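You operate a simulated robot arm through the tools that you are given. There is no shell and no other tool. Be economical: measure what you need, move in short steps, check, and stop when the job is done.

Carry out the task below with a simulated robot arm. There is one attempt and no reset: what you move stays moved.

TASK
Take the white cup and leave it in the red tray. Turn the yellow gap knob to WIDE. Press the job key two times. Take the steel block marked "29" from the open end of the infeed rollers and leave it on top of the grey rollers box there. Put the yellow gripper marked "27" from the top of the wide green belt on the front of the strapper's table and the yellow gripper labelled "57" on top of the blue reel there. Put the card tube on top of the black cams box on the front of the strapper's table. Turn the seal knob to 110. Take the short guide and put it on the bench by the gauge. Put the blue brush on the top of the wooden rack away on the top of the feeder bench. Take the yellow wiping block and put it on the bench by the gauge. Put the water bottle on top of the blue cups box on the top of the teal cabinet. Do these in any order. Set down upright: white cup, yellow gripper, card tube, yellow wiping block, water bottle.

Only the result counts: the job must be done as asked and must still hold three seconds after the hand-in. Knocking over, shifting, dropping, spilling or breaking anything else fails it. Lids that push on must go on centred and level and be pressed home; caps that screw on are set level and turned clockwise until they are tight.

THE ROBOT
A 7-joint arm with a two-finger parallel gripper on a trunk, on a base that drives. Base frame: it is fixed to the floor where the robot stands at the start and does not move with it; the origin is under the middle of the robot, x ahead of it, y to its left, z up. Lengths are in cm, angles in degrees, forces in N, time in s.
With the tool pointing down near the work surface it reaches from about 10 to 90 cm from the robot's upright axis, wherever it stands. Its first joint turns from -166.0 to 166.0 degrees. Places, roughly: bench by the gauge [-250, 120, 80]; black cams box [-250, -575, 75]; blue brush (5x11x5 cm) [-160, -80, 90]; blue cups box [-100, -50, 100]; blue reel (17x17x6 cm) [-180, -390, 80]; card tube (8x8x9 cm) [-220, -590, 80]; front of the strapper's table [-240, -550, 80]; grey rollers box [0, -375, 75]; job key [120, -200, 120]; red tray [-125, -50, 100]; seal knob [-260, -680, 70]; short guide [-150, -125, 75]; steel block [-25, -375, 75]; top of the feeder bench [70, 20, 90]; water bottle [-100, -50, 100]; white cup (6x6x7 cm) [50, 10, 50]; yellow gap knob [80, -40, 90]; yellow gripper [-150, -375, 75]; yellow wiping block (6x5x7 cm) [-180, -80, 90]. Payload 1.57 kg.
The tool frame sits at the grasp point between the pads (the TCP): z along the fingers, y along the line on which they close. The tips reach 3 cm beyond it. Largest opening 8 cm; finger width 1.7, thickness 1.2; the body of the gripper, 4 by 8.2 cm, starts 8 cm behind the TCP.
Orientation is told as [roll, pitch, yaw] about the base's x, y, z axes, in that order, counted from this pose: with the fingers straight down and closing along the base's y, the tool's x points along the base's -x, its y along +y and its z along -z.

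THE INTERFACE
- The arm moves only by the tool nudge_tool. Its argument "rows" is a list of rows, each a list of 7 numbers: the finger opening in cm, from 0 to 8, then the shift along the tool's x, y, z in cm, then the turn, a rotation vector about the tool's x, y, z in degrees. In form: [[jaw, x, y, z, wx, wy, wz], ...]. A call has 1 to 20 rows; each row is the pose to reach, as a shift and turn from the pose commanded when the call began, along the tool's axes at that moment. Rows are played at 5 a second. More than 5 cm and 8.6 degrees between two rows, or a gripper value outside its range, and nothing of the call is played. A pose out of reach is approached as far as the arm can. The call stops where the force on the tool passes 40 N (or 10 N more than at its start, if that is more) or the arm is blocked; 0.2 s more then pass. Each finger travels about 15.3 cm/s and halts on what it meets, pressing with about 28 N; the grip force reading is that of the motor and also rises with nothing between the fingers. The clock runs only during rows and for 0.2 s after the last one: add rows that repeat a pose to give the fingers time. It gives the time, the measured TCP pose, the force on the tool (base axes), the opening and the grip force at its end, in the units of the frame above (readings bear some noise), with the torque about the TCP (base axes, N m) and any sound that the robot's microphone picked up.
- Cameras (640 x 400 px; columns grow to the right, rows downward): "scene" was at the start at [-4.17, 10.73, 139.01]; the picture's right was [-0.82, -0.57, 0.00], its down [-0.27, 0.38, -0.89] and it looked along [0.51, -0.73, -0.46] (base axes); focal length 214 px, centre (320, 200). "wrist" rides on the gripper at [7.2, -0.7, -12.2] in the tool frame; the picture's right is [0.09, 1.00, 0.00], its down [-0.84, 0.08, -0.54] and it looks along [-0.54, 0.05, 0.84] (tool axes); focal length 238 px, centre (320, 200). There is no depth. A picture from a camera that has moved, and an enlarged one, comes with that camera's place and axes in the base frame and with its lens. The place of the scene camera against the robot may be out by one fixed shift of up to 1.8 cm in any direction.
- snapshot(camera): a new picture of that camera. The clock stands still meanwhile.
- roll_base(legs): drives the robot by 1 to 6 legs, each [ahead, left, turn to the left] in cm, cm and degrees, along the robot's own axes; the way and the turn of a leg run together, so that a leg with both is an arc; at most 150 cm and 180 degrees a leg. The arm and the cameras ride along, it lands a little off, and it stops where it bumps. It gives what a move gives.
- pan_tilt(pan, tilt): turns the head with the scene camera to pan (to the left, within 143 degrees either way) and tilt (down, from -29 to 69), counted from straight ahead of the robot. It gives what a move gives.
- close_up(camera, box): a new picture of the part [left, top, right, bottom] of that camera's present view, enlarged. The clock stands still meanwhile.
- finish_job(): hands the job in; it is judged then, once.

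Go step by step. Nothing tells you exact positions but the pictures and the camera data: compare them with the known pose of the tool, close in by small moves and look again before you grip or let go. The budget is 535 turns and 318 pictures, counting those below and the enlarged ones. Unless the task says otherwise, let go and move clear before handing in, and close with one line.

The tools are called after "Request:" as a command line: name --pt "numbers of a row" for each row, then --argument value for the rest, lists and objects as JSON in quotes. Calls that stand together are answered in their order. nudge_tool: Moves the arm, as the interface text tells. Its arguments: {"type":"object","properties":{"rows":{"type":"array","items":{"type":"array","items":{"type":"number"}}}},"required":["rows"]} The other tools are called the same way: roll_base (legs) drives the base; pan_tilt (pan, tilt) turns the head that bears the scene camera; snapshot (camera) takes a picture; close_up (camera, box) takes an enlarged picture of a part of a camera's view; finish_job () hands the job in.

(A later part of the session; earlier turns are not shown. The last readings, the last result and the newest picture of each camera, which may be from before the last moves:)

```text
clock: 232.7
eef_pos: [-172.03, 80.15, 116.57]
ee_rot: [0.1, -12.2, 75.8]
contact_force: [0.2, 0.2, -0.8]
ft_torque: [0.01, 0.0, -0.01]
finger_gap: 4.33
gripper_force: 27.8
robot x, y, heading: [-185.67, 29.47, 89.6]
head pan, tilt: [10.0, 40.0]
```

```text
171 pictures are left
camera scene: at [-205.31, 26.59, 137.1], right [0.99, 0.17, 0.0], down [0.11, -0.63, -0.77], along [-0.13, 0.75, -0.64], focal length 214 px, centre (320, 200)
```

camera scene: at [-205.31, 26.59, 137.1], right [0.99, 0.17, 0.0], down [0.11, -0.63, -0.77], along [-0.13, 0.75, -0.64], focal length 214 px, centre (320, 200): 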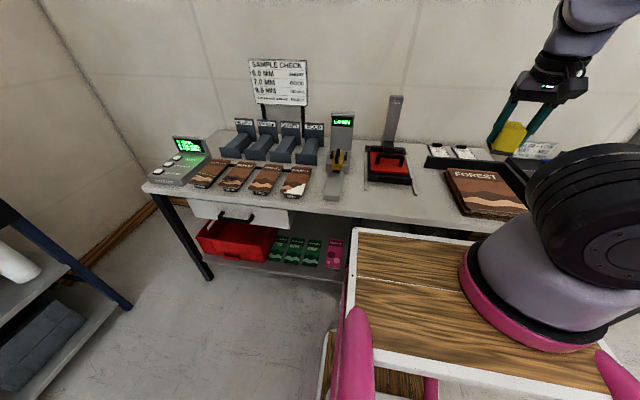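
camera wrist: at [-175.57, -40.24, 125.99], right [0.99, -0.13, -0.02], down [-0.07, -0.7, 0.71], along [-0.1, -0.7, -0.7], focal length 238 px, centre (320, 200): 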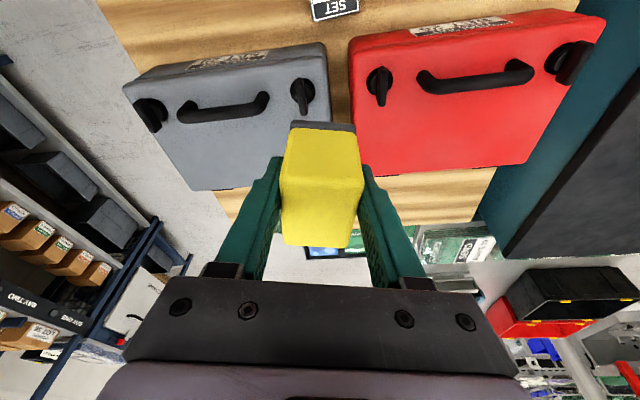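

Request:
roll_base --legs '[[0, 25, 0]]'

Request:
snapshot --camera "wrist"

Request:
close_up --camera "scene" --box '[250, 80, 450, 240]'

```text
clock: 234.5
eef_pos: [-197.17, 80.18, 116.77]
ee_rot: [0.0, -12.3, 75.8]
contact_force: [-0.1, -0.6, 0.5]
ft_torque: [0.02, -0.02, 0.02]
finger_gap: 4.36
gripper_force: 28.2
robot x, y, heading: [-210.45, 28.66, 90.0]
head pan, tilt: [10.0, 40.0]
```

```text
170 pictures are left
camera wrist: at [-199.01, 70.54, 127.12], right [-0.99, 0.16, -0.02], down [0.1, 0.7, 0.71], along [0.12, 0.7, -0.71], focal length 238 px, centre (320, 200)
```

wrist: 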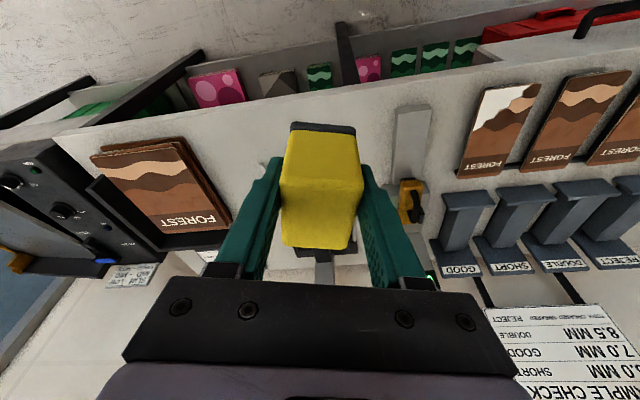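

```text
2.50 times, centred on (350, 160) of scene
camera zoom: at [-230.45, 26.62, 137.1], right [0.99, 0.17, 0.0], down [0.11, -0.63, -0.77], along [-0.13, 0.75, -0.64], focal length 536 px, centre (245, 300)
```

zoom: 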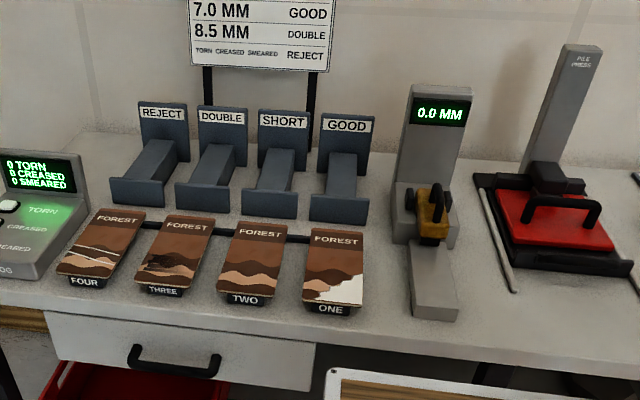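

Request:
nudge_tool --pt "3 -2 1.7 3.3 -0.5 0 -2.3" --pt "3 -4 3.4 6.6 -1 0 -4.6" --pt "3 -6 5.1 9.9 -1.5 0 -6.9" --pt "3 -8 6.8 13.2 -2 0 -9.2" --pt "3 -10 8.5 16.5 -2.5 0 -11.5" --pt "3 -12 10.2 19.8 -3 0 -13.9"

Request:
snapshot --camera "wrist"

Request:
close_up --camera "scene" --box '[350, 80, 510, 220]'

```text
clock: 235.9
eef_pos: [-203.17, 98.03, 99.99]
ee_rot: [0.0, -12.1, 90.1]
contact_force: [0.8, 0.1, 0.4]
ft_torque: [0.0, 0.02, 0.0]
finger_gap: 4.33
gripper_force: 28.2
robot x, y, heading: [-210.77, 28.97, 89.8]
head pan, tilt: [10.0, 40.0]
```

```text
168 pictures are left
camera wrist: at [-202.65, 88.23, 110.32], right [-1.0, -0.09, -0.02], down [-0.08, 0.7, 0.71], along [-0.05, 0.71, -0.71], focal length 238 px, centre (320, 200)
```

wrist: 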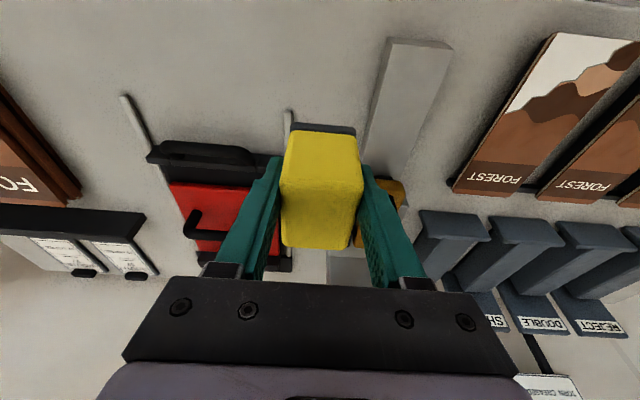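

```text
2.86 times, centred on (430, 150) of scene
camera zoom: at [-230.45, 26.57, 137.1], right [0.99, 0.17, 0.0], down [0.11, -0.63, -0.77], along [-0.13, 0.75, -0.64], focal length 613 px, centre (6, 343)
```

zoom: 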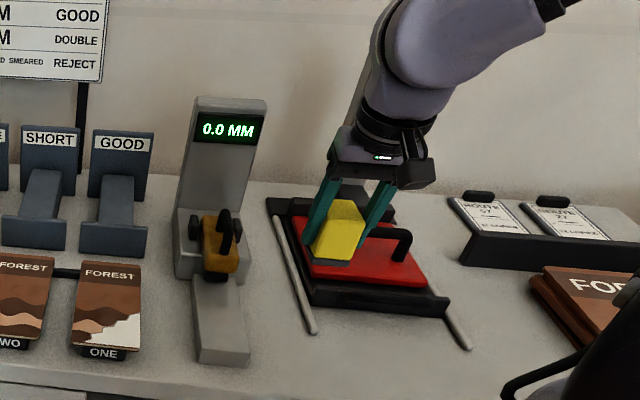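

Request:
nudge_tool --pt "3 0.1 0.7 4 0 0 0" --pt "3 0.3 1.3 8 0 0 0" --pt "3 0.46 1.3 11.5 0 0 0"

Request:
snapshot --camera "wrist"

Request:
close_up --camera "scene" --box '[350, 100, 510, 220]'

```text
clock: 236.7
eef_pos: [-204.49, 100.05, 88.55]
ee_rot: [-0.1, -12.3, 89.9]
contact_force: [-0.1, -0.9, 0.1]
ft_torque: [0.02, 0.03, 0.02]
finger_gap: 4.31
gripper_force: 27.8
robot x, y, heading: [-210.73, 29.01, 90.2]
head pan, tilt: [10.0, 40.0]
```

```text
166 pictures are left
camera wrist: at [-203.94, 90.28, 98.95], right [-1.0, -0.09, -0.02], down [-0.08, 0.7, 0.71], along [-0.05, 0.71, -0.71], focal length 238 px, centre (320, 200)
```

wrist: 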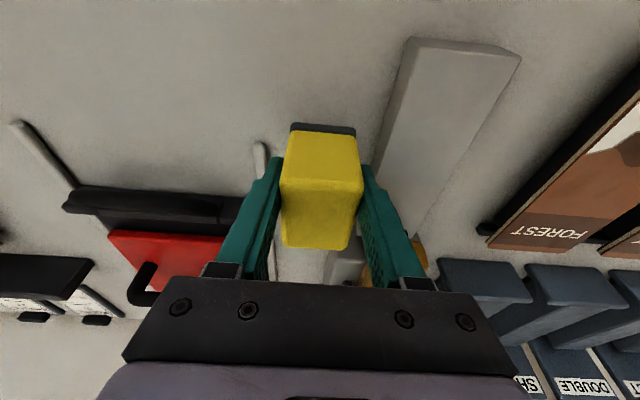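

```text
3.33 times, centred on (430, 160) of scene
camera zoom: at [-230.45, 26.6, 137.1], right [0.99, 0.17, 0.0], down [0.11, -0.63, -0.77], along [-0.13, 0.75, -0.64], focal length 715 px, centre (-47, 333)
```

zoom: 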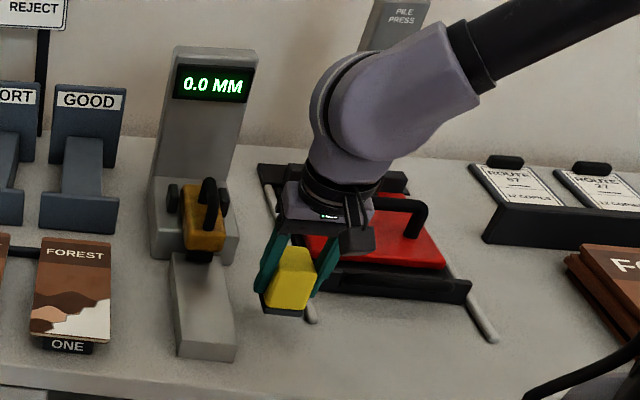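

Request:
nudge_tool --pt "3 0.2 0 1 0 0 0" --pt "3 0.4 0 2 0 0 0"

Request:
nudge_tool --pt "3 0.1 0 0.4 0 0 0" --pt "3 0.17 0 0.8 0 0 0"

```text
clock: 237.3
eef_pos: [-204.46, 100.09, 86.63]
ee_rot: [-0.1, -12.3, 90.0]
contact_force: [0.3, -0.6, -0.7]
ft_torque: [0.04, 0.0, -0.01]
finger_gap: 4.31
gripper_force: 27.9
robot x, y, heading: [-210.37, 29.17, 90.0]
head pan, tilt: [10.0, 40.0]
```

```text
clock: 237.9
eef_pos: [-204.58, 100.19, 85.8]
ee_rot: [0.0, -12.4, 90.1]
contact_force: [-0.1, -0.1, -0.1]
ft_torque: [-0.04, 0.0, 0.0]
finger_gap: 4.34
gripper_force: 27.8
robot x, y, heading: [-210.46, 29.08, 89.8]
head pan, tilt: [10.0, 40.0]
```

Request:
nudge_tool --pt "3 0.1 0 0.4 0 0 0" --pt "3 0.17 0 0.8 0 0 0"

Request:
close_up --camera "scene" --box '[390, 140, 470, 200]'

```text
clock: 238.5
eef_pos: [-204.43, 100.26, 84.95]
ee_rot: [-0.2, -12.4, 89.9]
contact_force: [-0.1, 0.2, 0.8]
ft_torque: [-0.03, 0.01, -0.02]
finger_gap: 4.33
gripper_force: 27.7
robot x, y, heading: [-210.41, 28.73, 89.8]
head pan, tilt: [10.0, 40.0]
```

```text
6.67 times, centred on (430, 170) of scene
camera zoom: at [-230.45, 26.62, 137.1], right [0.99, 0.17, 0.0], down [0.11, -0.63, -0.77], along [-0.13, 0.75, -0.64], focal length 1430 px, centre (-413, 400)
```

zoom: 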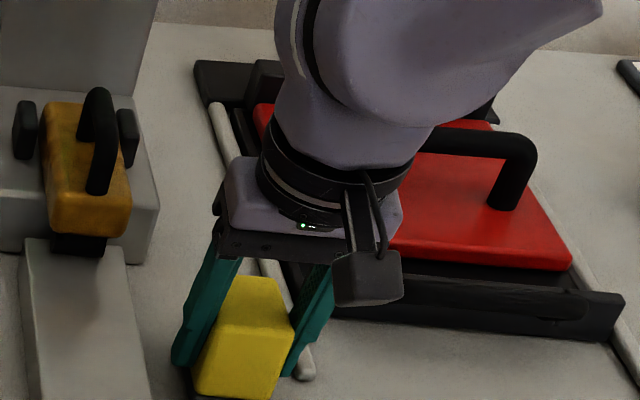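

Request:
nudge_tool --pt "3 0.1 0 0.4 0 0 0" --pt "3 0.15 0 0.7 0 0 0"

Request:
close_up --camera "scene" --box '[390, 150, 470, 215]'

```text
clock: 239.2
eef_pos: [-204.43, 100.21, 84.51]
ee_rot: [-0.2, -12.7, 90.2]
contact_force: [3.7, -7.6, 17.4]
ft_torque: [-0.22, -0.05, -0.04]
finger_gap: 4.33
gripper_force: 28.0
robot x, y, heading: [-210.82, 28.69, 89.9]
head pan, tilt: [10.0, 40.0]
stopped in row 2: the force on the tool passed its limit at 42 N (the readings are from after the stop); the commanded pose is now the measured one
```

```text
6.15 times, centred on (430, 182) of scene
camera zoom: at [-230.43, 26.54, 137.1], right [0.99, 0.17, 0.0], down [0.11, -0.63, -0.77], along [-0.13, 0.76, -0.64], focal length 1320 px, centre (-357, 308)
```

zoom: 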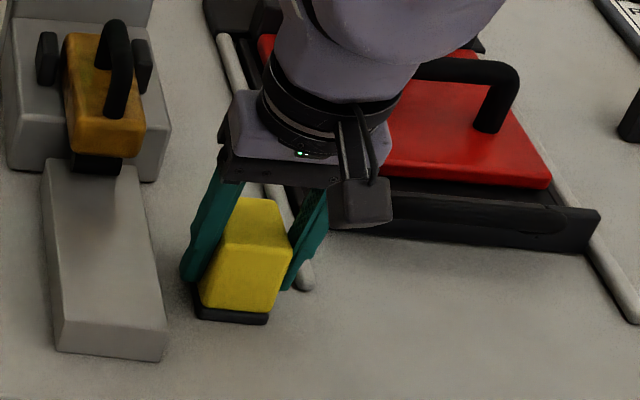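

Block touches the bench. Open to 6 cm and withdraw straight up.

Request:
nudge_tool --pt "4.5 0 0 0 0 0 0" --pt "6 0 0 0 0 0 0" --pt "6 0 0 0 0 0 0" --pt "6 -0.4 0 -2 0 0 0" --pt "6 -1 0 -5 0 0 0" --pt "6 -2 0 -9.5 0 0 0" --pt "6 -1 0 -14 0 0 0" --pt "6 1 0 -18 0 0 0" --pt "6 3 0 -22 0 0 0" --pt "6 5 0 -26 0 0 0" --pt "6 8 0 -29.5 0 0 0"

Request:
snapshot --camera "wrist"

Request:
close_up --camera "scene" --box '[350, 120, 510, 240]'

```text
clock: 241.6
eef_pos: [-204.47, 86.13, 111.42]
ee_rot: [-0.1, -12.4, 90.2]
contact_force: [0.2, 0.7, -0.6]
ft_torque: [-0.03, -0.01, 0.01]
finger_gap: 6.01
gripper_force: 0.0
robot x, y, heading: [-210.63, 29.09, 89.9]
head pan, tilt: [10.0, 40.0]
```

```text
162 pictures are left
camera wrist: at [-203.9, 76.37, 121.78], right [-1.0, -0.09, -0.02], down [-0.08, 0.7, 0.71], along [-0.05, 0.71, -0.7], focal length 238 px, centre (320, 200)
```

wrist: 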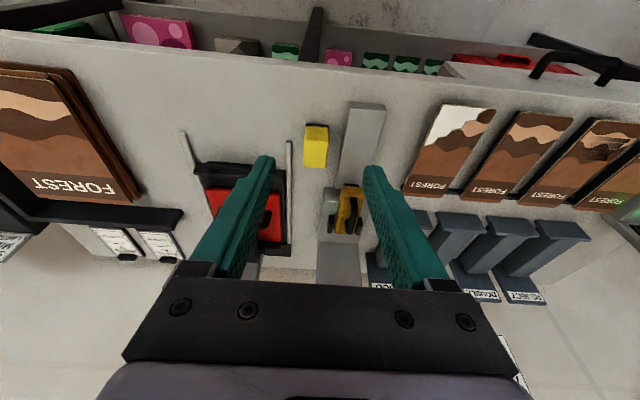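

```text
3.33 times, centred on (430, 180) of scene
camera zoom: at [-230.44, 26.69, 137.11], right [0.98, 0.17, 0.0], down [0.11, -0.63, -0.77], along [-0.13, 0.75, -0.64], focal length 715 px, centre (-47, 267)
```

zoom: 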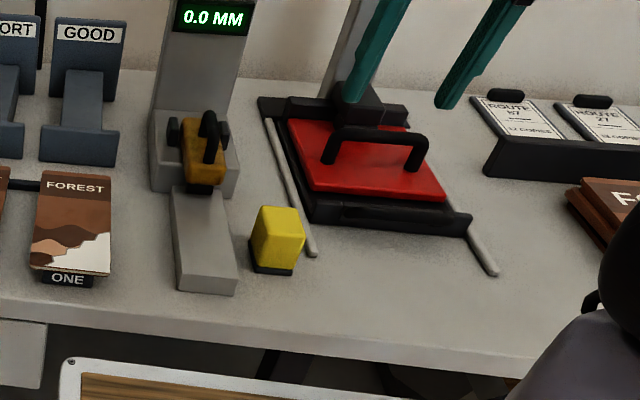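

Block placed upright. Next the short guide on the packing table, approached from the table's -y side; drive there with the arm tucked.

Request:
roll_base --legs '[[-9, 0, 0], [0, -150, 0], [0, -52, 0], [-125, 0, 0], [-125, 0, 0]]'

Request:
pan_tilt --pan 45 --tilt 30

Request:
snapshot --camera "scene"

```text
clock: 264.2
eef_pos: [-4.37, -175.34, 111.45]
ee_rot: [-0.1, -12.5, 89.6]
contact_force: [-0.2, 0.0, 0.2]
ft_torque: [-0.03, -0.03, 0.0]
finger_gap: 6.02
gripper_force: 0.0
robot x, y, heading: [-11.21, -232.64, 89.6]
head pan, tilt: [10.0, 40.0]
```

```text
clock: 265.2
eef_pos: [-4.45, -175.27, 111.38]
ee_rot: [-0.1, -12.4, 89.6]
contact_force: [0.1, 0.4, 0.3]
ft_torque: [-0.01, 0.03, 0.0]
finger_gap: 6.01
gripper_force: 0.2
robot x, y, heading: [-11.17, -232.61, 89.1]
head pan, tilt: [45.0, 30.0]
```

```text
160 pictures are left
camera scene: at [-35.99, -236.53, 138.64], right [0.72, 0.7, 0.0], down [0.35, -0.36, -0.87], along [-0.6, 0.62, -0.5], focal length 214 px, centre (320, 200)
```

scene: 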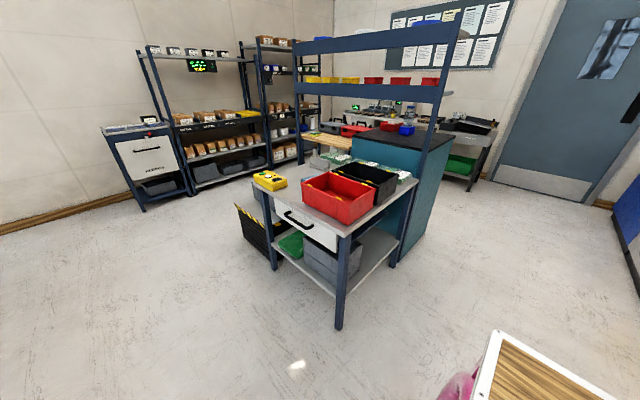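

Request:
close_up --camera "scene" --box '[230, 130, 430, 280]'

Request:
close_up --camera "scene" --box '[100, 40, 320, 200]'

```text
2.67 times, centred on (330, 205) of scene
camera zoom: at [-35.99, -236.53, 138.64], right [0.72, 0.7, 0.0], down [0.35, -0.36, -0.87], along [-0.6, 0.62, -0.5], focal length 572 px, centre (293, 187)
```

zoom: 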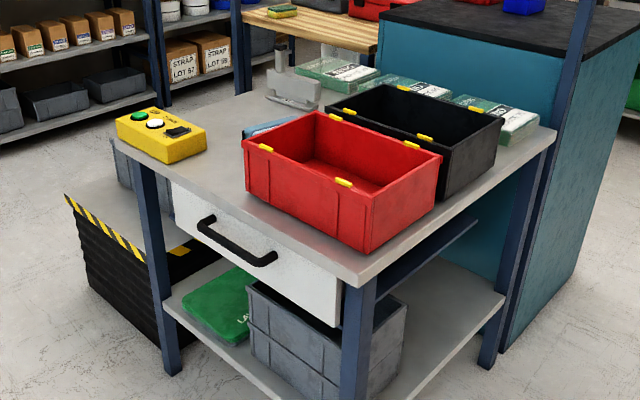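

```text
2.50 times, centred on (210, 120) of scene
camera zoom: at [-35.99, -236.53, 138.64], right [0.72, 0.7, 0.0], down [0.35, -0.36, -0.87], along [-0.6, 0.62, -0.5], focal length 536 px, centre (595, 400)
```

zoom: 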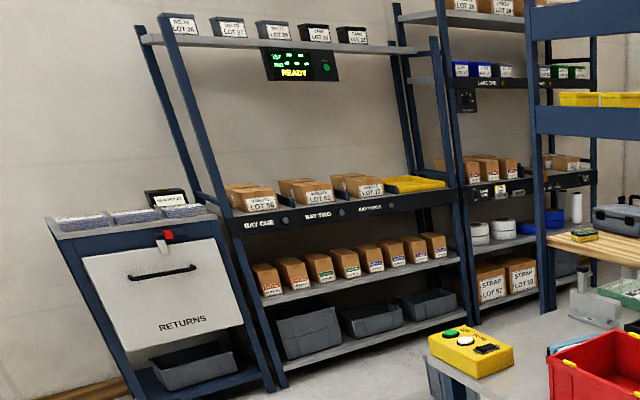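

Request:
roll_base --legs '[[0, 120, 0]]'

Request:
pan_tilt --pan 0 --tilt 30

Request:
snapshot --camera "scene"

Request:
snapshot --camera "wrist"

```text
clock: 271.4
eef_pos: [-125.56, -173.68, 111.42]
ee_rot: [-0.2, -12.5, 89.4]
contact_force: [-0.2, 0.0, 0.3]
ft_torque: [-0.06, 0.01, -0.02]
finger_gap: 6.02
gripper_force: 0.1
robot x, y, heading: [-132.64, -231.28, 89.3]
head pan, tilt: [45.0, 30.0]
```

```text
clock: 272.5
eef_pos: [-125.48, -173.83, 111.4]
ee_rot: [-0.1, -12.5, 89.4]
contact_force: [0.0, -0.9, 1.1]
ft_torque: [0.01, 0.02, -0.01]
finger_gap: 5.98
gripper_force: 0.0
robot x, y, heading: [-132.17, -230.43, 89.4]
head pan, tilt: [0.0, 30.0]
```

```text
157 pictures are left
camera scene: at [-150.74, -232.39, 138.64], right [1.0, -0.01, 0.0], down [-0.01, -0.5, -0.87], along [0.01, 0.87, -0.5], focal length 214 px, centre (320, 200)
```

scene: 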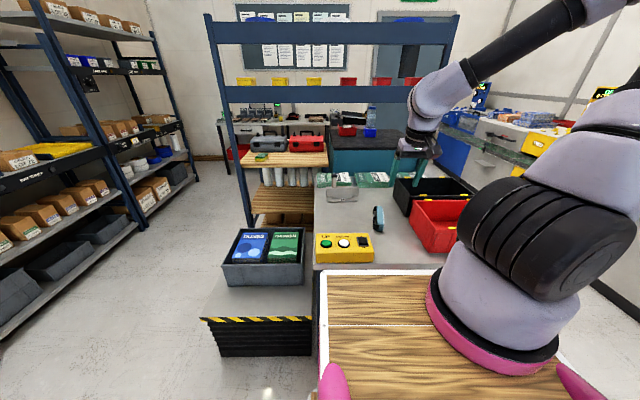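

```text
156 pictures are left
camera wrist: at [-125.06, -183.64, 121.79], right [-1.0, -0.08, -0.02], down [-0.07, 0.7, 0.71], along [-0.04, 0.71, -0.7], focal length 238 px, centre (320, 200)
```

wrist: 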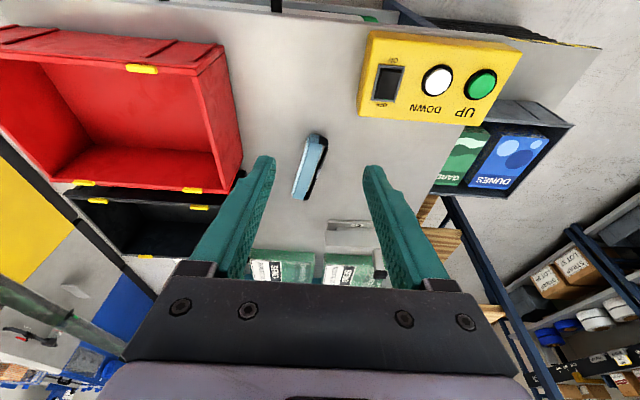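

Request:
close_up --camera "wrist" --box '[270, 115, 390, 255]'

Request:
close_up --camera "scene" --box '[310, 160, 410, 240]'

```text
2.86 times, centred on (330, 185) of wrist
camera zoom: at [-125.06, -183.64, 121.79], right [-1.0, -0.08, -0.02], down [-0.07, 0.7, 0.71], along [-0.04, 0.71, -0.7], focal length 681 px, centre (291, 243)
```

zoom: 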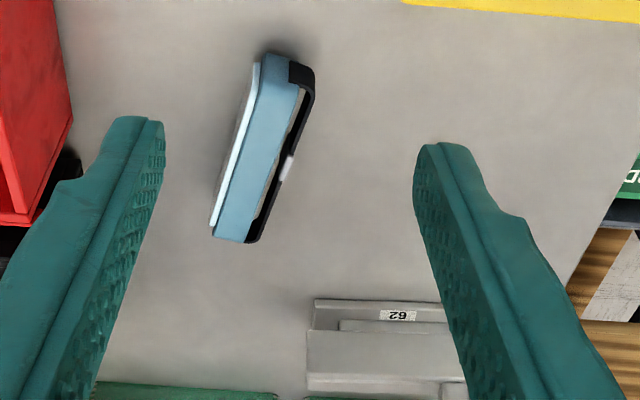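

```text
5.00 times, centred on (360, 200) of scene
camera zoom: at [-150.74, -232.39, 138.64], right [1.0, -0.01, 0.0], down [-0.01, -0.5, -0.87], along [0.01, 0.87, -0.5], focal length 1072 px, centre (120, 200)
```

zoom: 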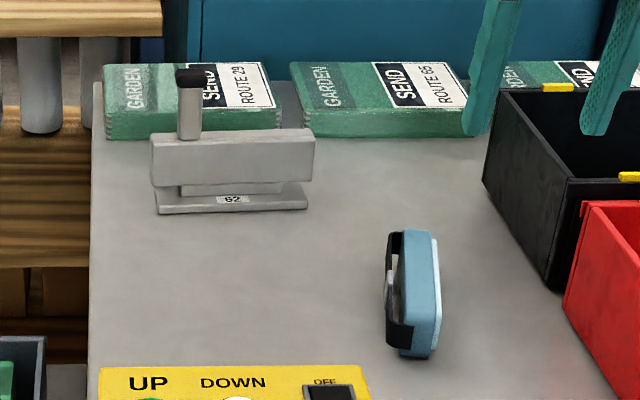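

The grey guide marked 62 stands at about (-139,-128,78). I'll close in a bit and look from above.

Request:
roll_base --legs '[[9, 0, 0]]'

Request:
nudge_tool --pt "8 -4 2 0 0 3 0" --pt "8 -8 4 0 0 6 0" --pt "8 -12 6 0 0 9 0" --pt "8 -16 8 0 0 12 0" --pt "8 -20 10 0 0 12 0" --pt "8 -23 12 0 0 12 0"

Request:
snapshot --camera "wrist"

```text
clock: 273.6
eef_pos: [-125.29, -164.78, 111.57]
ee_rot: [-0.1, -12.4, 89.4]
contact_force: [-0.5, -0.1, -0.9]
ft_torque: [0.0, -0.02, 0.01]
finger_gap: 5.99
gripper_force: 0.1
robot x, y, heading: [-132.26, -221.92, 89.3]
head pan, tilt: [0.0, 30.0]
```

```text
clock: 275.0
eef_pos: [-137.04, -142.24, 116.5]
ee_rot: [-0.1, -0.6, 89.4]
contact_force: [-1.3, -0.6, -0.1]
ft_torque: [0.05, 0.0, 0.02]
finger_gap: 8.0
gripper_force: 0.1
robot x, y, heading: [-132.4, -221.64, 89.2]
head pan, tilt: [0.0, 30.0]
```

```text
153 pictures are left
camera wrist: at [-136.62, -149.64, 128.61], right [-1.0, -0.08, 0.0], down [-0.07, 0.83, 0.55], along [-0.04, 0.55, -0.84], focal length 238 px, centre (320, 200)
```

wrist: 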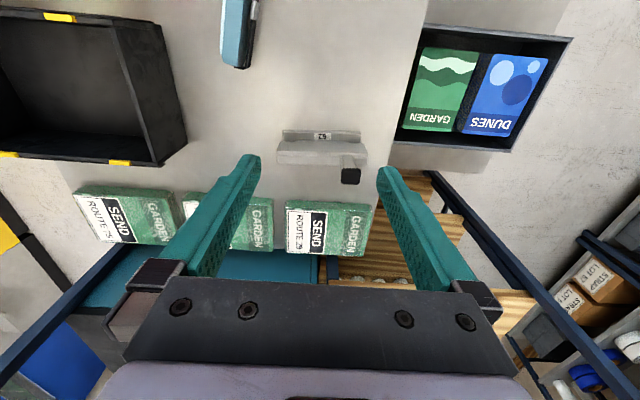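

Request:
close_up --camera "wrist" --box '[255, 110, 395, 205]'

Request:
close_up --camera "scene" --box '[310, 140, 430, 230]'

```text
4.21 times, centred on (325, 158) of wrist
camera zoom: at [-136.62, -149.64, 128.61], right [-1.0, -0.08, 0.0], down [-0.07, 0.83, 0.55], along [-0.04, 0.55, -0.84], focal length 1004 px, centre (299, 379)
```

zoom: 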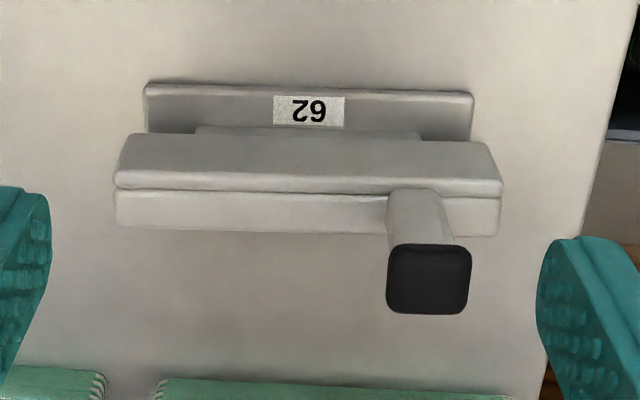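

```text
4.44 times, centred on (370, 185) of scene
camera zoom: at [-150.59, -223.37, 138.64], right [1.0, -0.01, 0.0], down [-0.01, -0.5, -0.87], along [0.01, 0.87, -0.5], focal length 953 px, centre (98, 267)
```

zoom: 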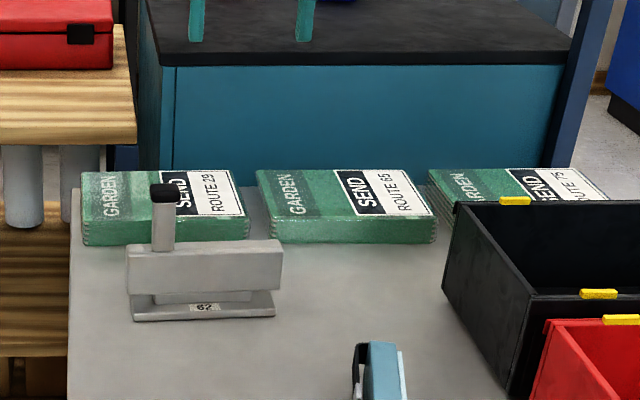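

I take the grey piece to be the short guide: its upper bar is about 2 cm thick at y≈-130.5, z up to 85. Rotate the tool so the fingers close along y.

Request:
nudge_tool --pt "6 -1.2 0 0 0 0 -8.5" --pt "6 -2.4 0 1 0 0 -17" --pt "6 -3.6 0 2 0 0 -25.5" --pt "6 -4.8 0 3 0 0 -34" --pt "6 -6 0 4 0 0 -42.5" --pt "6 -7.2 0 5 0 0 -51" --pt "6 -8.4 0 6 0 0 -59.5" --pt "6 -9.6 0 7 0 0 -68" --pt "6 -10.8 0 8 0 0 -76.5" --pt "6 -11.7 0 9 0 0 -85" --pt "6 -11.7 0 10 0 0 -90.5"

Request:
snapshot --camera "wrist"

Request:
close_up --camera "scene" --box '[310, 110, 430, 230]'

```text
clock: 277.4
eef_pos: [-137.82, -132.93, 108.39]
ee_rot: [-0.5, 0.4, 179.7]
contact_force: [0.1, -0.3, 0.2]
ft_torque: [0.02, 0.02, 0.0]
finger_gap: 5.97
gripper_force: 0.0
out of reach, approached as far as the arm can: row 11
robot x, y, heading: [-132.25, -222.13, 89.4]
head pan, tilt: [0.0, 30.0]
```

```text
150 pictures are left
camera wrist: at [-130.81, -132.62, 120.69], right [0.09, -1.0, -0.01], down [-0.84, -0.08, 0.54], along [-0.53, -0.04, -0.84], focal length 238 px, centre (320, 200)
```

wrist: 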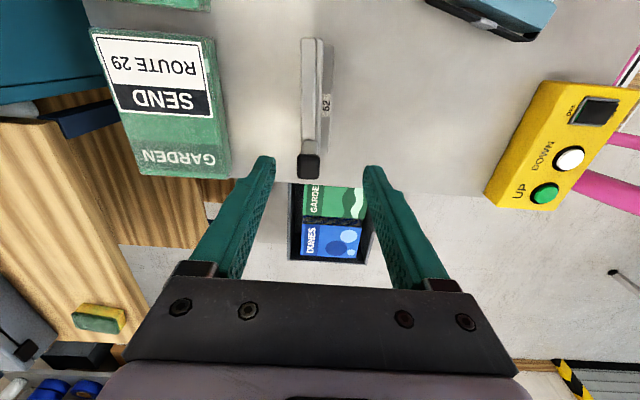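

```text
3.33 times, centred on (370, 170) of scene
camera zoom: at [-150.61, -223.33, 138.64], right [1.0, -0.01, 0.0], down [-0.01, -0.5, -0.87], along [0.01, 0.87, -0.5], focal length 715 px, centre (153, 300)
```

zoom: 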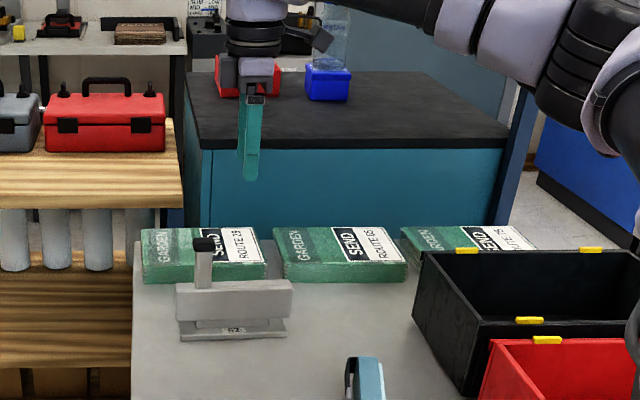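

Request:
roll_base --legs '[[4, 0, 0]]'

Request:
nudge_tool --pt "6 0.4 1 4 0 0 0" --pt "6 0.8 2 8 0 0 0" --pt "6 0.8 2.4 12 0 0 0" --pt "6 0.8 2.4 15 0 0 0"

Request:
snapshot --camera "wrist"

Request:
close_up --camera "scene" --box '[310, 130, 430, 230]'

```text
clock: 278.4
eef_pos: [-137.59, -129.82, 108.27]
ee_rot: [-0.4, 0.5, 179.3]
contact_force: [-0.2, 0.0, -0.4]
ft_torque: [-0.06, 0.01, 0.0]
finger_gap: 6.01
gripper_force: 0.0
robot x, y, heading: [-132.35, -219.07, 88.9]
head pan, tilt: [0.0, 30.0]
stopped in leg 1: the robot was blocked; the commanded pose is now the measured one
```

```text
clock: 279.4
eef_pos: [-138.56, -136.56, 96.24]
ee_rot: [-0.9, 0.9, 178.6]
contact_force: [0.1, 0.3, -0.6]
ft_torque: [-0.02, -0.01, -0.01]
finger_gap: 5.99
gripper_force: 0.1
out of reach, approached as far as the arm can: row 1, 2, 3, 4
robot x, y, heading: [-132.11, -219.14, 89.2]
head pan, tilt: [0.0, 30.0]
```

```text
148 pictures are left
camera wrist: at [-131.73, -136.42, 108.58], right [0.07, -1.0, -0.01], down [-0.85, -0.06, 0.53], along [-0.53, -0.03, -0.85], focal length 238 px, centre (320, 200)
```

wrist: 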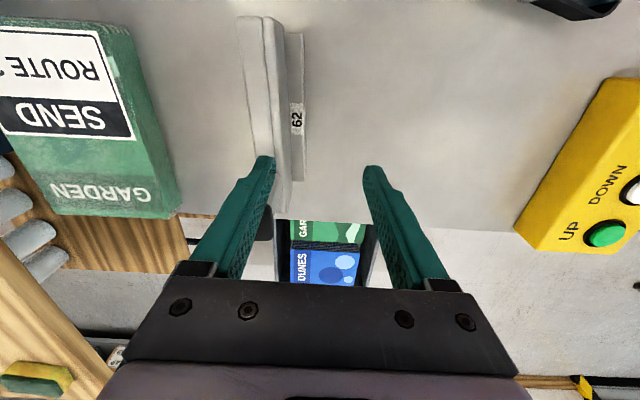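

```text
4.00 times, centred on (370, 180) of scene
camera zoom: at [-150.67, -220.12, 138.64], right [1.0, -0.02, 0.0], down [-0.01, -0.5, -0.87], along [0.01, 0.87, -0.5], focal length 858 px, centre (120, 280)
```

zoom: 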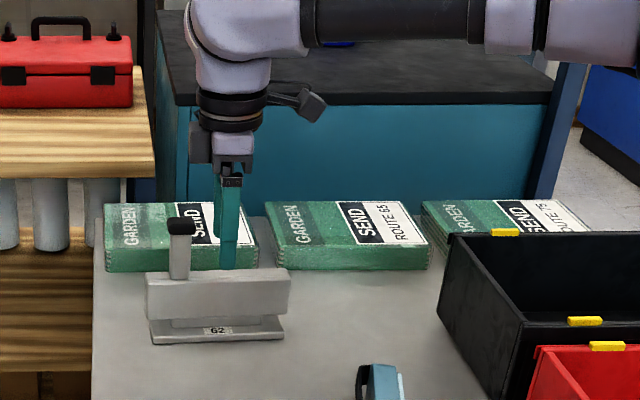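

The wrist is at a joint limit with this yaw. I'll raise the arm, back off and turn the robot 45° left so the grip direction is easier.

Request:
nudge_tool --pt "6 0 0 -4 0 0 0" --pt "6 0 0 -8 0 0 0" --pt "6 0 1 -12 0 0 0" --pt "6 0 4 -15 0 0 0" --pt "6 0 8 -17 0 0 0"

```text
clock: 280.6
eef_pos: [-138.61, -144.79, 113.17]
ee_rot: [-0.4, 0.3, 179.4]
contact_force: [0.0, -0.1, 0.6]
ft_torque: [-0.04, 0.04, -0.01]
finger_gap: 5.98
gripper_force: 0.1
robot x, y, heading: [-132.11, -218.5, 89.3]
head pan, tilt: [0.0, 30.0]
```

Request:
roll_base --legs '[[-8, 0, 0], [0, -24, 0], [0, 0, 45]]'

Request:
pan_tilt --pan -30 --tilt 40

Request:
snapshot --camera "scene"

```text
clock: 285.1
eef_pos: [-165.33, -179.85, 113.25]
ee_rot: [-0.4, 0.3, -135.2]
contact_force: [0.6, 0.3, -0.8]
ft_torque: [-0.04, -0.01, 0.0]
finger_gap: 5.99
gripper_force: 0.1
robot x, y, heading: [-107.98, -227.2, 134.2]
head pan, tilt: [0.0, 30.0]
```

```text
clock: 286.1
eef_pos: [-165.41, -179.76, 113.24]
ee_rot: [-0.3, 0.5, -135.3]
contact_force: [-0.5, -0.8, -0.4]
ft_torque: [0.01, 0.02, -0.03]
finger_gap: 6.0
gripper_force: 0.1
robot x, y, heading: [-108.33, -227.2, 134.5]
head pan, tilt: [-30.0, 40.0]
```

```text
146 pictures are left
camera scene: at [-116.25, -240.09, 137.11], right [0.97, 0.25, 0.0], down [0.16, -0.62, -0.77], along [-0.19, 0.74, -0.64], focal length 214 px, centre (320, 200)
```

scene: 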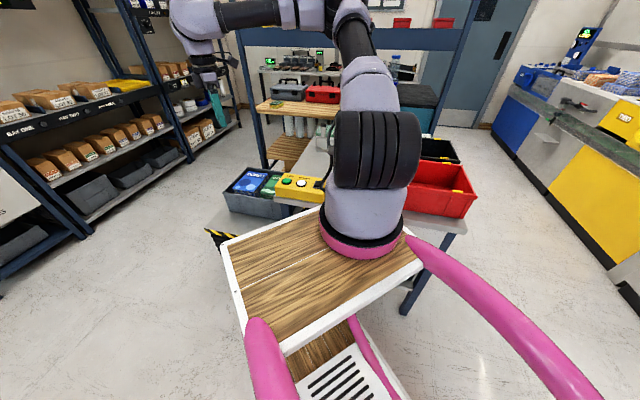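

Request:
nudge_tool --pt "6 4.4 -1.2 0 0 0 3.75" --pt "6 8.9 -2.5 0 0 0 7.5" --pt "6 13.3 -3.7 0 0 0 11.3" --pt "6 17.8 -4.9 0 0 0 15" --pt "6 22.2 -6.2 0 0 0 18.8" --pt "6 26.7 -7.4 0 0 0 22.5" --pt "6 31.1 -8.6 0 0 0 26.3" --pt "6 35.5 -9.9 0 0 0 30" --pt "6 40 -11.1 0 0 0 33.8" --pt "6 44.4 -12.3 0 0 0 37.5" --pt "6 48.9 -13.6 0 0 0 41.3" --pt "6 53.3 -14.8 0 0 0 45"

Request:
snapshot --camera "wrist"

```text
clock: 288.7
eef_pos: [-138.06, -132.51, 114.09]
ee_rot: [-0.4, 0.0, 179.8]
contact_force: [-0.8, -0.2, 0.3]
ft_torque: [-0.03, -0.02, 0.0]
finger_gap: 6.0
gripper_force: 0.1
out of reach, approached as far as the arm can: row 12
robot x, y, heading: [-108.38, -226.93, 134.6]
head pan, tilt: [-30.0, 40.0]
```

```text
145 pictures are left
camera wrist: at [-131.01, -132.06, 126.33], right [0.09, -1.0, -0.01], down [-0.84, -0.08, 0.54], along [-0.54, -0.04, -0.84], focal length 238 px, centre (320, 200)
```

wrist: 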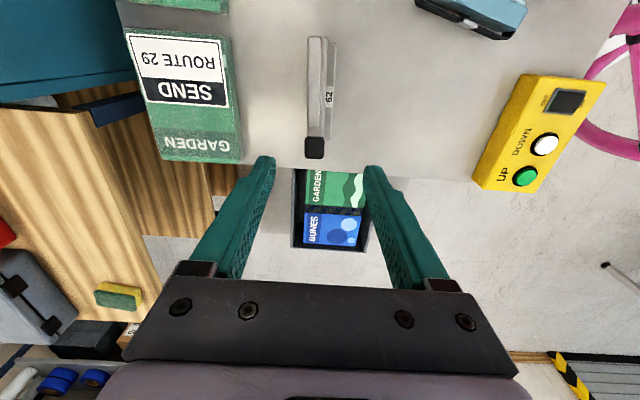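

Still short. I'll instead approach from the table's +x side, where the reach worked well. Retract first.

Request:
nudge_tool --pt "6 -0.8 4.6 0 0 0 -3.5" --pt "6 -1.6 9.2 0 0 0 -7" --pt "6 -2.4 13.8 0 0 0 -10.5" --pt "6 -3.2 18.4 0 0 0 -14" --pt "6 -4 23 0 0 0 -17.5" --pt "6 -4.8 27.6 0 0 0 -21" --pt "6 -5.6 32.2 0 0 0 -24.5" --pt "6 -6.4 36.8 0 0 0 -28" --pt "6 -7.2 41.4 0 0 0 -31.5" --pt "6 -8 46 0 0 0 -35" --pt "6 -9 50 0 0 0 -38.5" --pt "6 -9 54 0 0 0 -42"

```text
clock: 291.3
eef_pos: [-147.16, -186.45, 113.65]
ee_rot: [-0.4, 0.2, -138.1]
contact_force: [0.9, -0.2, -1.1]
ft_torque: [-0.05, 0.02, 0.01]
finger_gap: 5.97
gripper_force: 0.1
robot x, y, heading: [-108.22, -226.49, 134.4]
head pan, tilt: [-30.0, 40.0]
```

Request:
roll_base --legs '[[-18, 0, 0], [0, 0, 45.6], [-67, 0, 0], [0, -95, 0]]'

Request:
pan_tilt --pan 0 --tilt 35

Request:
snapshot --camera "scene"

```text
clock: 302.7
eef_pos: [-85.0, -144.63, 113.53]
ee_rot: [-0.3, 0.4, -92.5]
contact_force: [-0.3, 0.0, 0.3]
ft_torque: [0.01, 0.02, 0.01]
finger_gap: 5.98
gripper_force: 0.0
robot x, y, heading: [-28.68, -145.45, -179.9]
head pan, tilt: [-30.0, 40.0]
```

```text
clock: 303.7
eef_pos: [-84.99, -144.53, 113.73]
ee_rot: [-0.5, 0.5, -92.4]
contact_force: [0.1, -0.5, -0.1]
ft_torque: [0.01, 0.0, -0.02]
finger_gap: 5.99
gripper_force: 0.0
robot x, y, heading: [-28.47, -145.25, -179.8]
head pan, tilt: [0.0, 35.0]
```

```text
144 pictures are left
camera scene: at [-26.76, -164.91, 137.86], right [0.0, 1.0, 0.0], down [0.57, 0.0, -0.82], along [-0.82, 0.0, -0.57], focal length 214 px, centre (320, 200)
```

scene: 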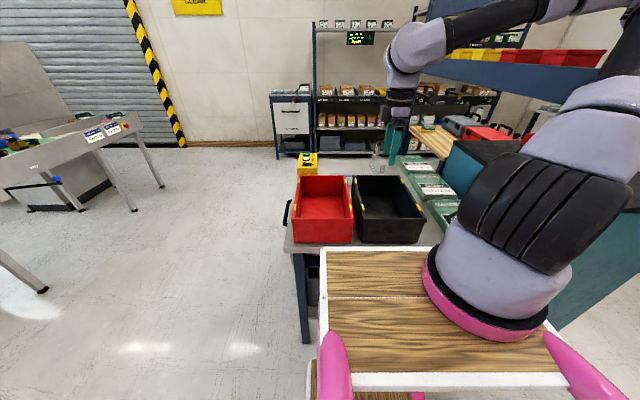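

Request:
nudge_tool --pt "6 0.9 -4.4 0 0 0 7.3" --pt "6 1.8 -8.8 0 0 0 14.6" --pt "6 2.7 -13.2 0 0 0 21.9" --pt "6 3.6 -17.7 0 0 0 29.2" --pt "6 4.5 -22.1 0 0 0 36.5" --pt "6 5.4 -26.5 0 0 0 43.8" --pt "6 6.3 -30.9 0 0 0 51.1" --pt "6 7.2 -35.3 0 0 0 58.4" --pt "6 8.1 -39.8 0 0 0 65.7" --pt "6 9 -44.2 0 0 0 73" --pt "6 9.9 -48.6 0 0 0 80.3" --pt "6 10.8 -53 0 0 0 87.6"

Request:
snapshot --camera "wrist"

```text
clock: 306.3
eef_pos: [-130.62, -131.37, 113.76]
ee_rot: [-0.5, -0.4, -177.7]
contact_force: [0.0, 0.3, 0.7]
ft_torque: [-0.04, -0.07, 0.04]
finger_gap: 5.99
gripper_force: 0.0
out of reach, approached as far as the arm can: row 11, 12
robot x, y, heading: [-28.22, -145.29, -179.8]
head pan, tilt: [0.0, 35.0]
```

```text
143 pictures are left
camera wrist: at [-123.38, -130.75, 125.91], right [0.13, -0.99, -0.01], down [-0.83, -0.11, 0.55], along [-0.54, -0.07, -0.84], focal length 238 px, centre (320, 200)
```

wrist: 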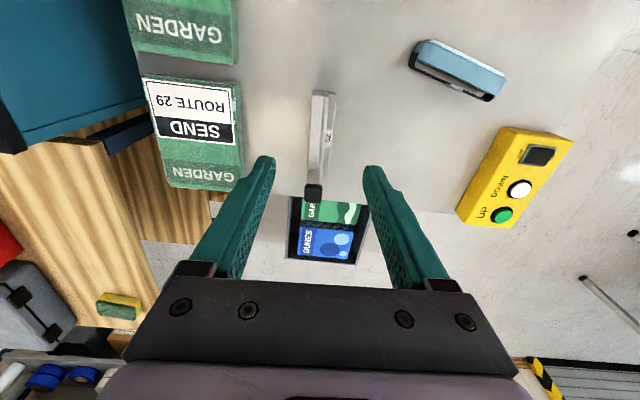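

Request:
roll_base --legs '[[7, 0, 0]]'

Request:
snapshot --camera "wrist"

```text
clock: 307.3
eef_pos: [-137.59, -131.45, 113.8]
ee_rot: [-0.5, -0.5, -177.7]
contact_force: [-0.3, 0.6, 0.6]
ft_torque: [0.01, 0.01, 0.0]
finger_gap: 6.02
gripper_force: 0.1
robot x, y, heading: [-36.02, -145.03, -179.8]
head pan, tilt: [0.0, 35.0]
```

```text
142 pictures are left
camera wrist: at [-130.46, -130.71, 125.93], right [0.13, -0.99, -0.01], down [-0.83, -0.11, 0.55], along [-0.55, -0.07, -0.84], focal length 238 px, centre (320, 200)
```

wrist: 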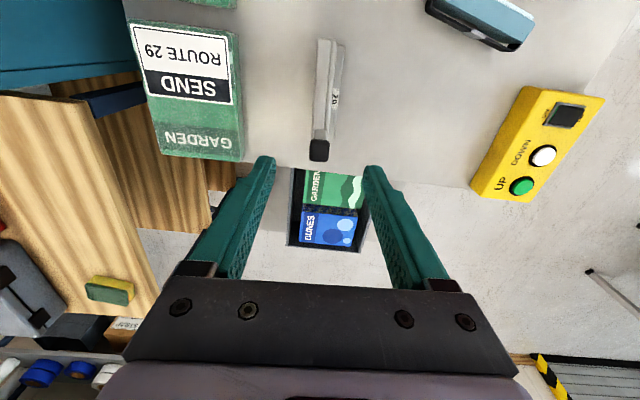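

Request:
nudge_tool --pt "6 0.6 0.3 4 0 0 0" --pt "6 0.6 0.3 8 0 0 0" --pt "6 0.6 0.3 12 0 0 0" --pt "6 0.6 0.3 16 0 0 0" --pt "6 0.6 0.3 20 0 0 0"

Request:
snapshot --camera "wrist"

```text
clock: 308.5
eef_pos: [-137.17, -131.51, 93.84]
ee_rot: [-0.4, -0.6, -177.7]
contact_force: [0.2, -0.3, 0.5]
ft_torque: [-0.01, 0.01, 0.02]
finger_gap: 6.0
gripper_force: 0.0
robot x, y, heading: [-35.54, -145.13, -180.0]
head pan, tilt: [0.0, 35.0]
```

```text
141 pictures are left
camera wrist: at [-129.97, -130.83, 105.91], right [0.13, -0.99, -0.01], down [-0.83, -0.11, 0.55], along [-0.55, -0.07, -0.84], focal length 238 px, centre (320, 200)
```

wrist: 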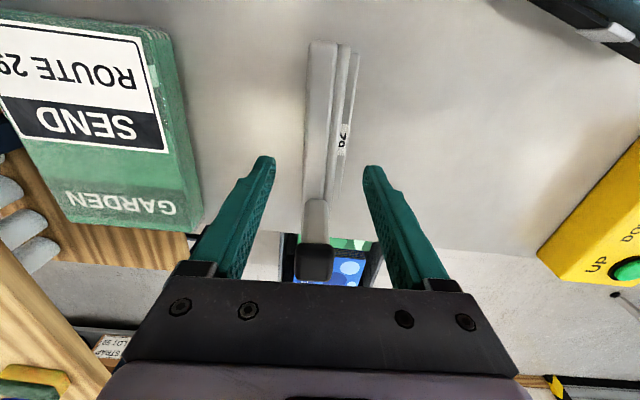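

Request:
nudge_tool --pt "6 0 0.2 4 0 0 0" --pt "6 0 0.2 7.5 0 0 0" --pt "6 0 0.2 9.8 0 0 0"

Request:
snapshot --camera "wrist"

Request:
close_up --camera "scene" --box '[340, 100, 440, 190]'

```text
clock: 309.3
eef_pos: [-136.34, -131.47, 84.28]
ee_rot: [-0.4, -0.7, -177.8]
contact_force: [0.8, -0.6, 0.1]
ft_torque: [-0.03, -0.01, 0.02]
finger_gap: 6.0
gripper_force: 0.0
out of reach, approached as far as the arm can: row 3
robot x, y, heading: [-35.76, -145.03, -180.0]
head pan, tilt: [0.0, 35.0]
```

```text
140 pictures are left
camera wrist: at [-129.14, -130.86, 96.41], right [0.13, -0.99, -0.01], down [-0.83, -0.11, 0.55], along [-0.55, -0.07, -0.83], focal length 238 px, centre (320, 200)
```

wrist: 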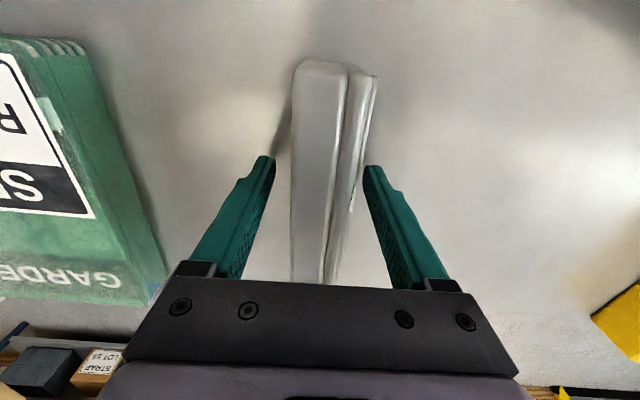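

```text
4.44 times, centred on (390, 145) of scene
camera zoom: at [-33.86, -164.94, 137.86], right [0.0, 1.0, 0.0], down [0.57, 0.0, -0.82], along [-0.82, 0.0, -0.57], focal length 953 px, centre (9, 444)
```

zoom: 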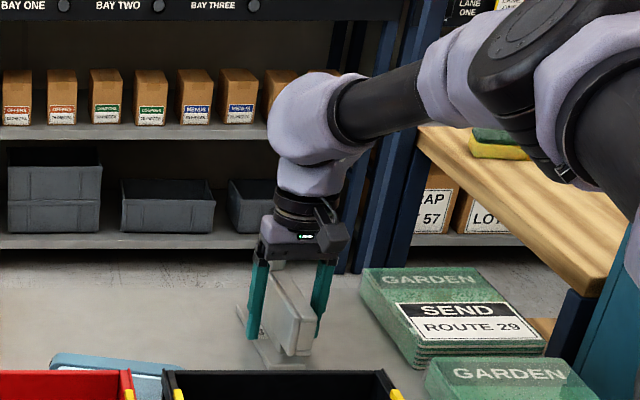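

Request:
nudge_tool --pt "4 0 0 0 0 0 0" --pt "2 0 0 0 0 0 0" --pt "0.5 0 0 0 0 0 0" --pt "0.5 0 0 0 0 0 0"

Request:
nudge_tool --pt "0.5 0 0 -2 0 0 0" --pt "0.5 0 0 -5 0 0 0" --pt "0.5 0 0 -9 0 0 0"

Request:
close_up --camera "scene" --box '[340, 100, 440, 190]'

Request:
snapshot --camera "wrist"

```text
clock: 310.3
eef_pos: [-136.38, -131.69, 84.41]
ee_rot: [-0.4, -0.6, -177.6]
contact_force: [1.3, -1.8, 0.5]
ft_torque: [-0.19, 0.1, 0.16]
finger_gap: 2.8
gripper_force: 28.0
robot x, y, heading: [-35.66, -145.49, -180.0]
head pan, tilt: [0.0, 35.0]
```

```text
clock: 311.1
eef_pos: [-136.2, -131.56, 93.44]
ee_rot: [-0.4, -0.6, -177.7]
contact_force: [-1.6, -0.1, -5.0]
ft_torque: [0.0, -0.13, 0.02]
finger_gap: 2.81
gripper_force: 27.6
robot x, y, heading: [-35.58, -144.85, -179.9]
head pan, tilt: [0.0, 35.0]
```

```text
4.44 times, centred on (390, 145) of scene
camera zoom: at [-33.91, -164.94, 137.86], right [0.0, 1.0, 0.0], down [0.57, 0.0, -0.82], along [-0.82, 0.0, -0.57], focal length 953 px, centre (9, 444)
```

zoom: 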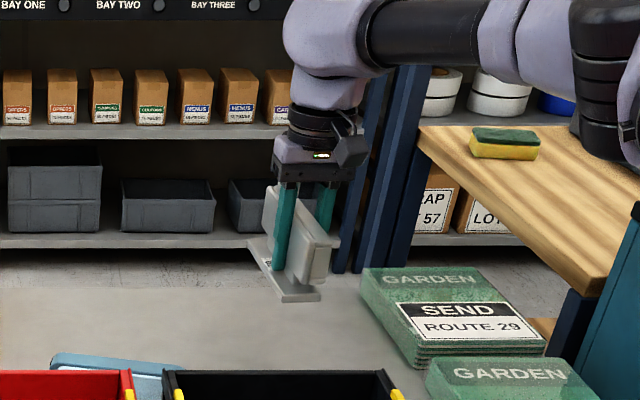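

```text
137 pictures are left
camera wrist: at [-129.0, -130.88, 105.46], right [0.13, -0.99, -0.01], down [-0.83, -0.11, 0.55], along [-0.54, -0.07, -0.84], focal length 238 px, centre (320, 200)
```

wrist: 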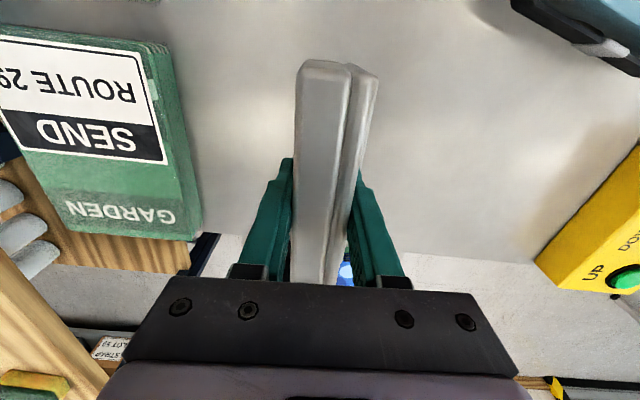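

Guide lifted. Raise and retract, then carry it to the gauge bench.

Request:
nudge_tool --pt "0.5 0 0 -5 0 0 0" --pt "0.5 0 0 -10 0 0 0" --pt "0.5 3.5 0 -13 0 0 0" --pt "0.5 7.5 0 -16 0 0 0" --pt "0.5 12 0 -18 0 0 0" --pt "0.5 16.5 0 -20 0 0 0" --pt "0.5 21 0 -20 0 0 0" --pt "0.5 25.5 0 -20 0 0 0" --pt "0.5 30 0 -20 0 0 0" --pt "0.5 34.5 0 -20 0 0 0" --pt "0.5 39 0 -20 0 0 0" --pt "0.5 43.5 0 -20 0 0 0"

```text
clock: 313.7
eef_pos: [-92.42, -130.07, 112.99]
ee_rot: [-0.4, -0.4, -177.6]
contact_force: [-0.4, 0.3, -4.7]
ft_torque: [0.02, -0.19, 0.0]
finger_gap: 2.79
gripper_force: 28.1
robot x, y, heading: [-35.52, -145.14, -179.7]
head pan, tilt: [0.0, 35.0]
```

Request:
roll_base --legs '[[-28, 0, 0], [0, -150, 0], [0, -22, 0], [0, 0, -90], [0, 145, 0]]'

Request:
pan_tilt --pan 40 --tilt 30

Request:
snapshot --camera "scene"

```text
clock: 334.5
eef_pos: [-137.15, 83.0, 113.09]
ee_rot: [-0.4, -0.6, 91.8]
contact_force: [0.1, 1.1, -4.2]
ft_torque: [-0.15, -0.03, 0.03]
finger_gap: 2.8
gripper_force: 27.4
robot x, y, heading: [-153.17, 26.14, 89.9]
head pan, tilt: [0.0, 35.0]
```

```text
clock: 335.6
eef_pos: [-137.06, 83.01, 113.08]
ee_rot: [-0.4, -0.5, 91.9]
contact_force: [0.3, 0.2, -4.7]
ft_torque: [-0.12, -0.05, -0.02]
finger_gap: 2.79
gripper_force: 28.0
robot x, y, heading: [-152.8, 26.4, 89.7]
head pan, tilt: [40.0, 30.0]
```

```text
136 pictures are left
camera scene: at [-177.02, 22.53, 138.64], right [0.77, 0.64, 0.0], down [0.32, -0.38, -0.87], along [-0.55, 0.67, -0.5], focal length 214 px, centre (320, 200)
```

scene: 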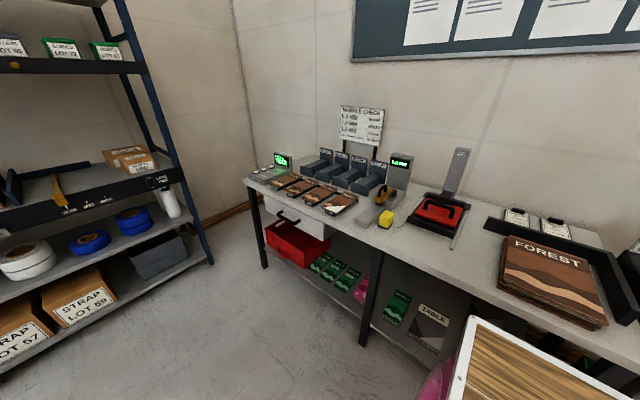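

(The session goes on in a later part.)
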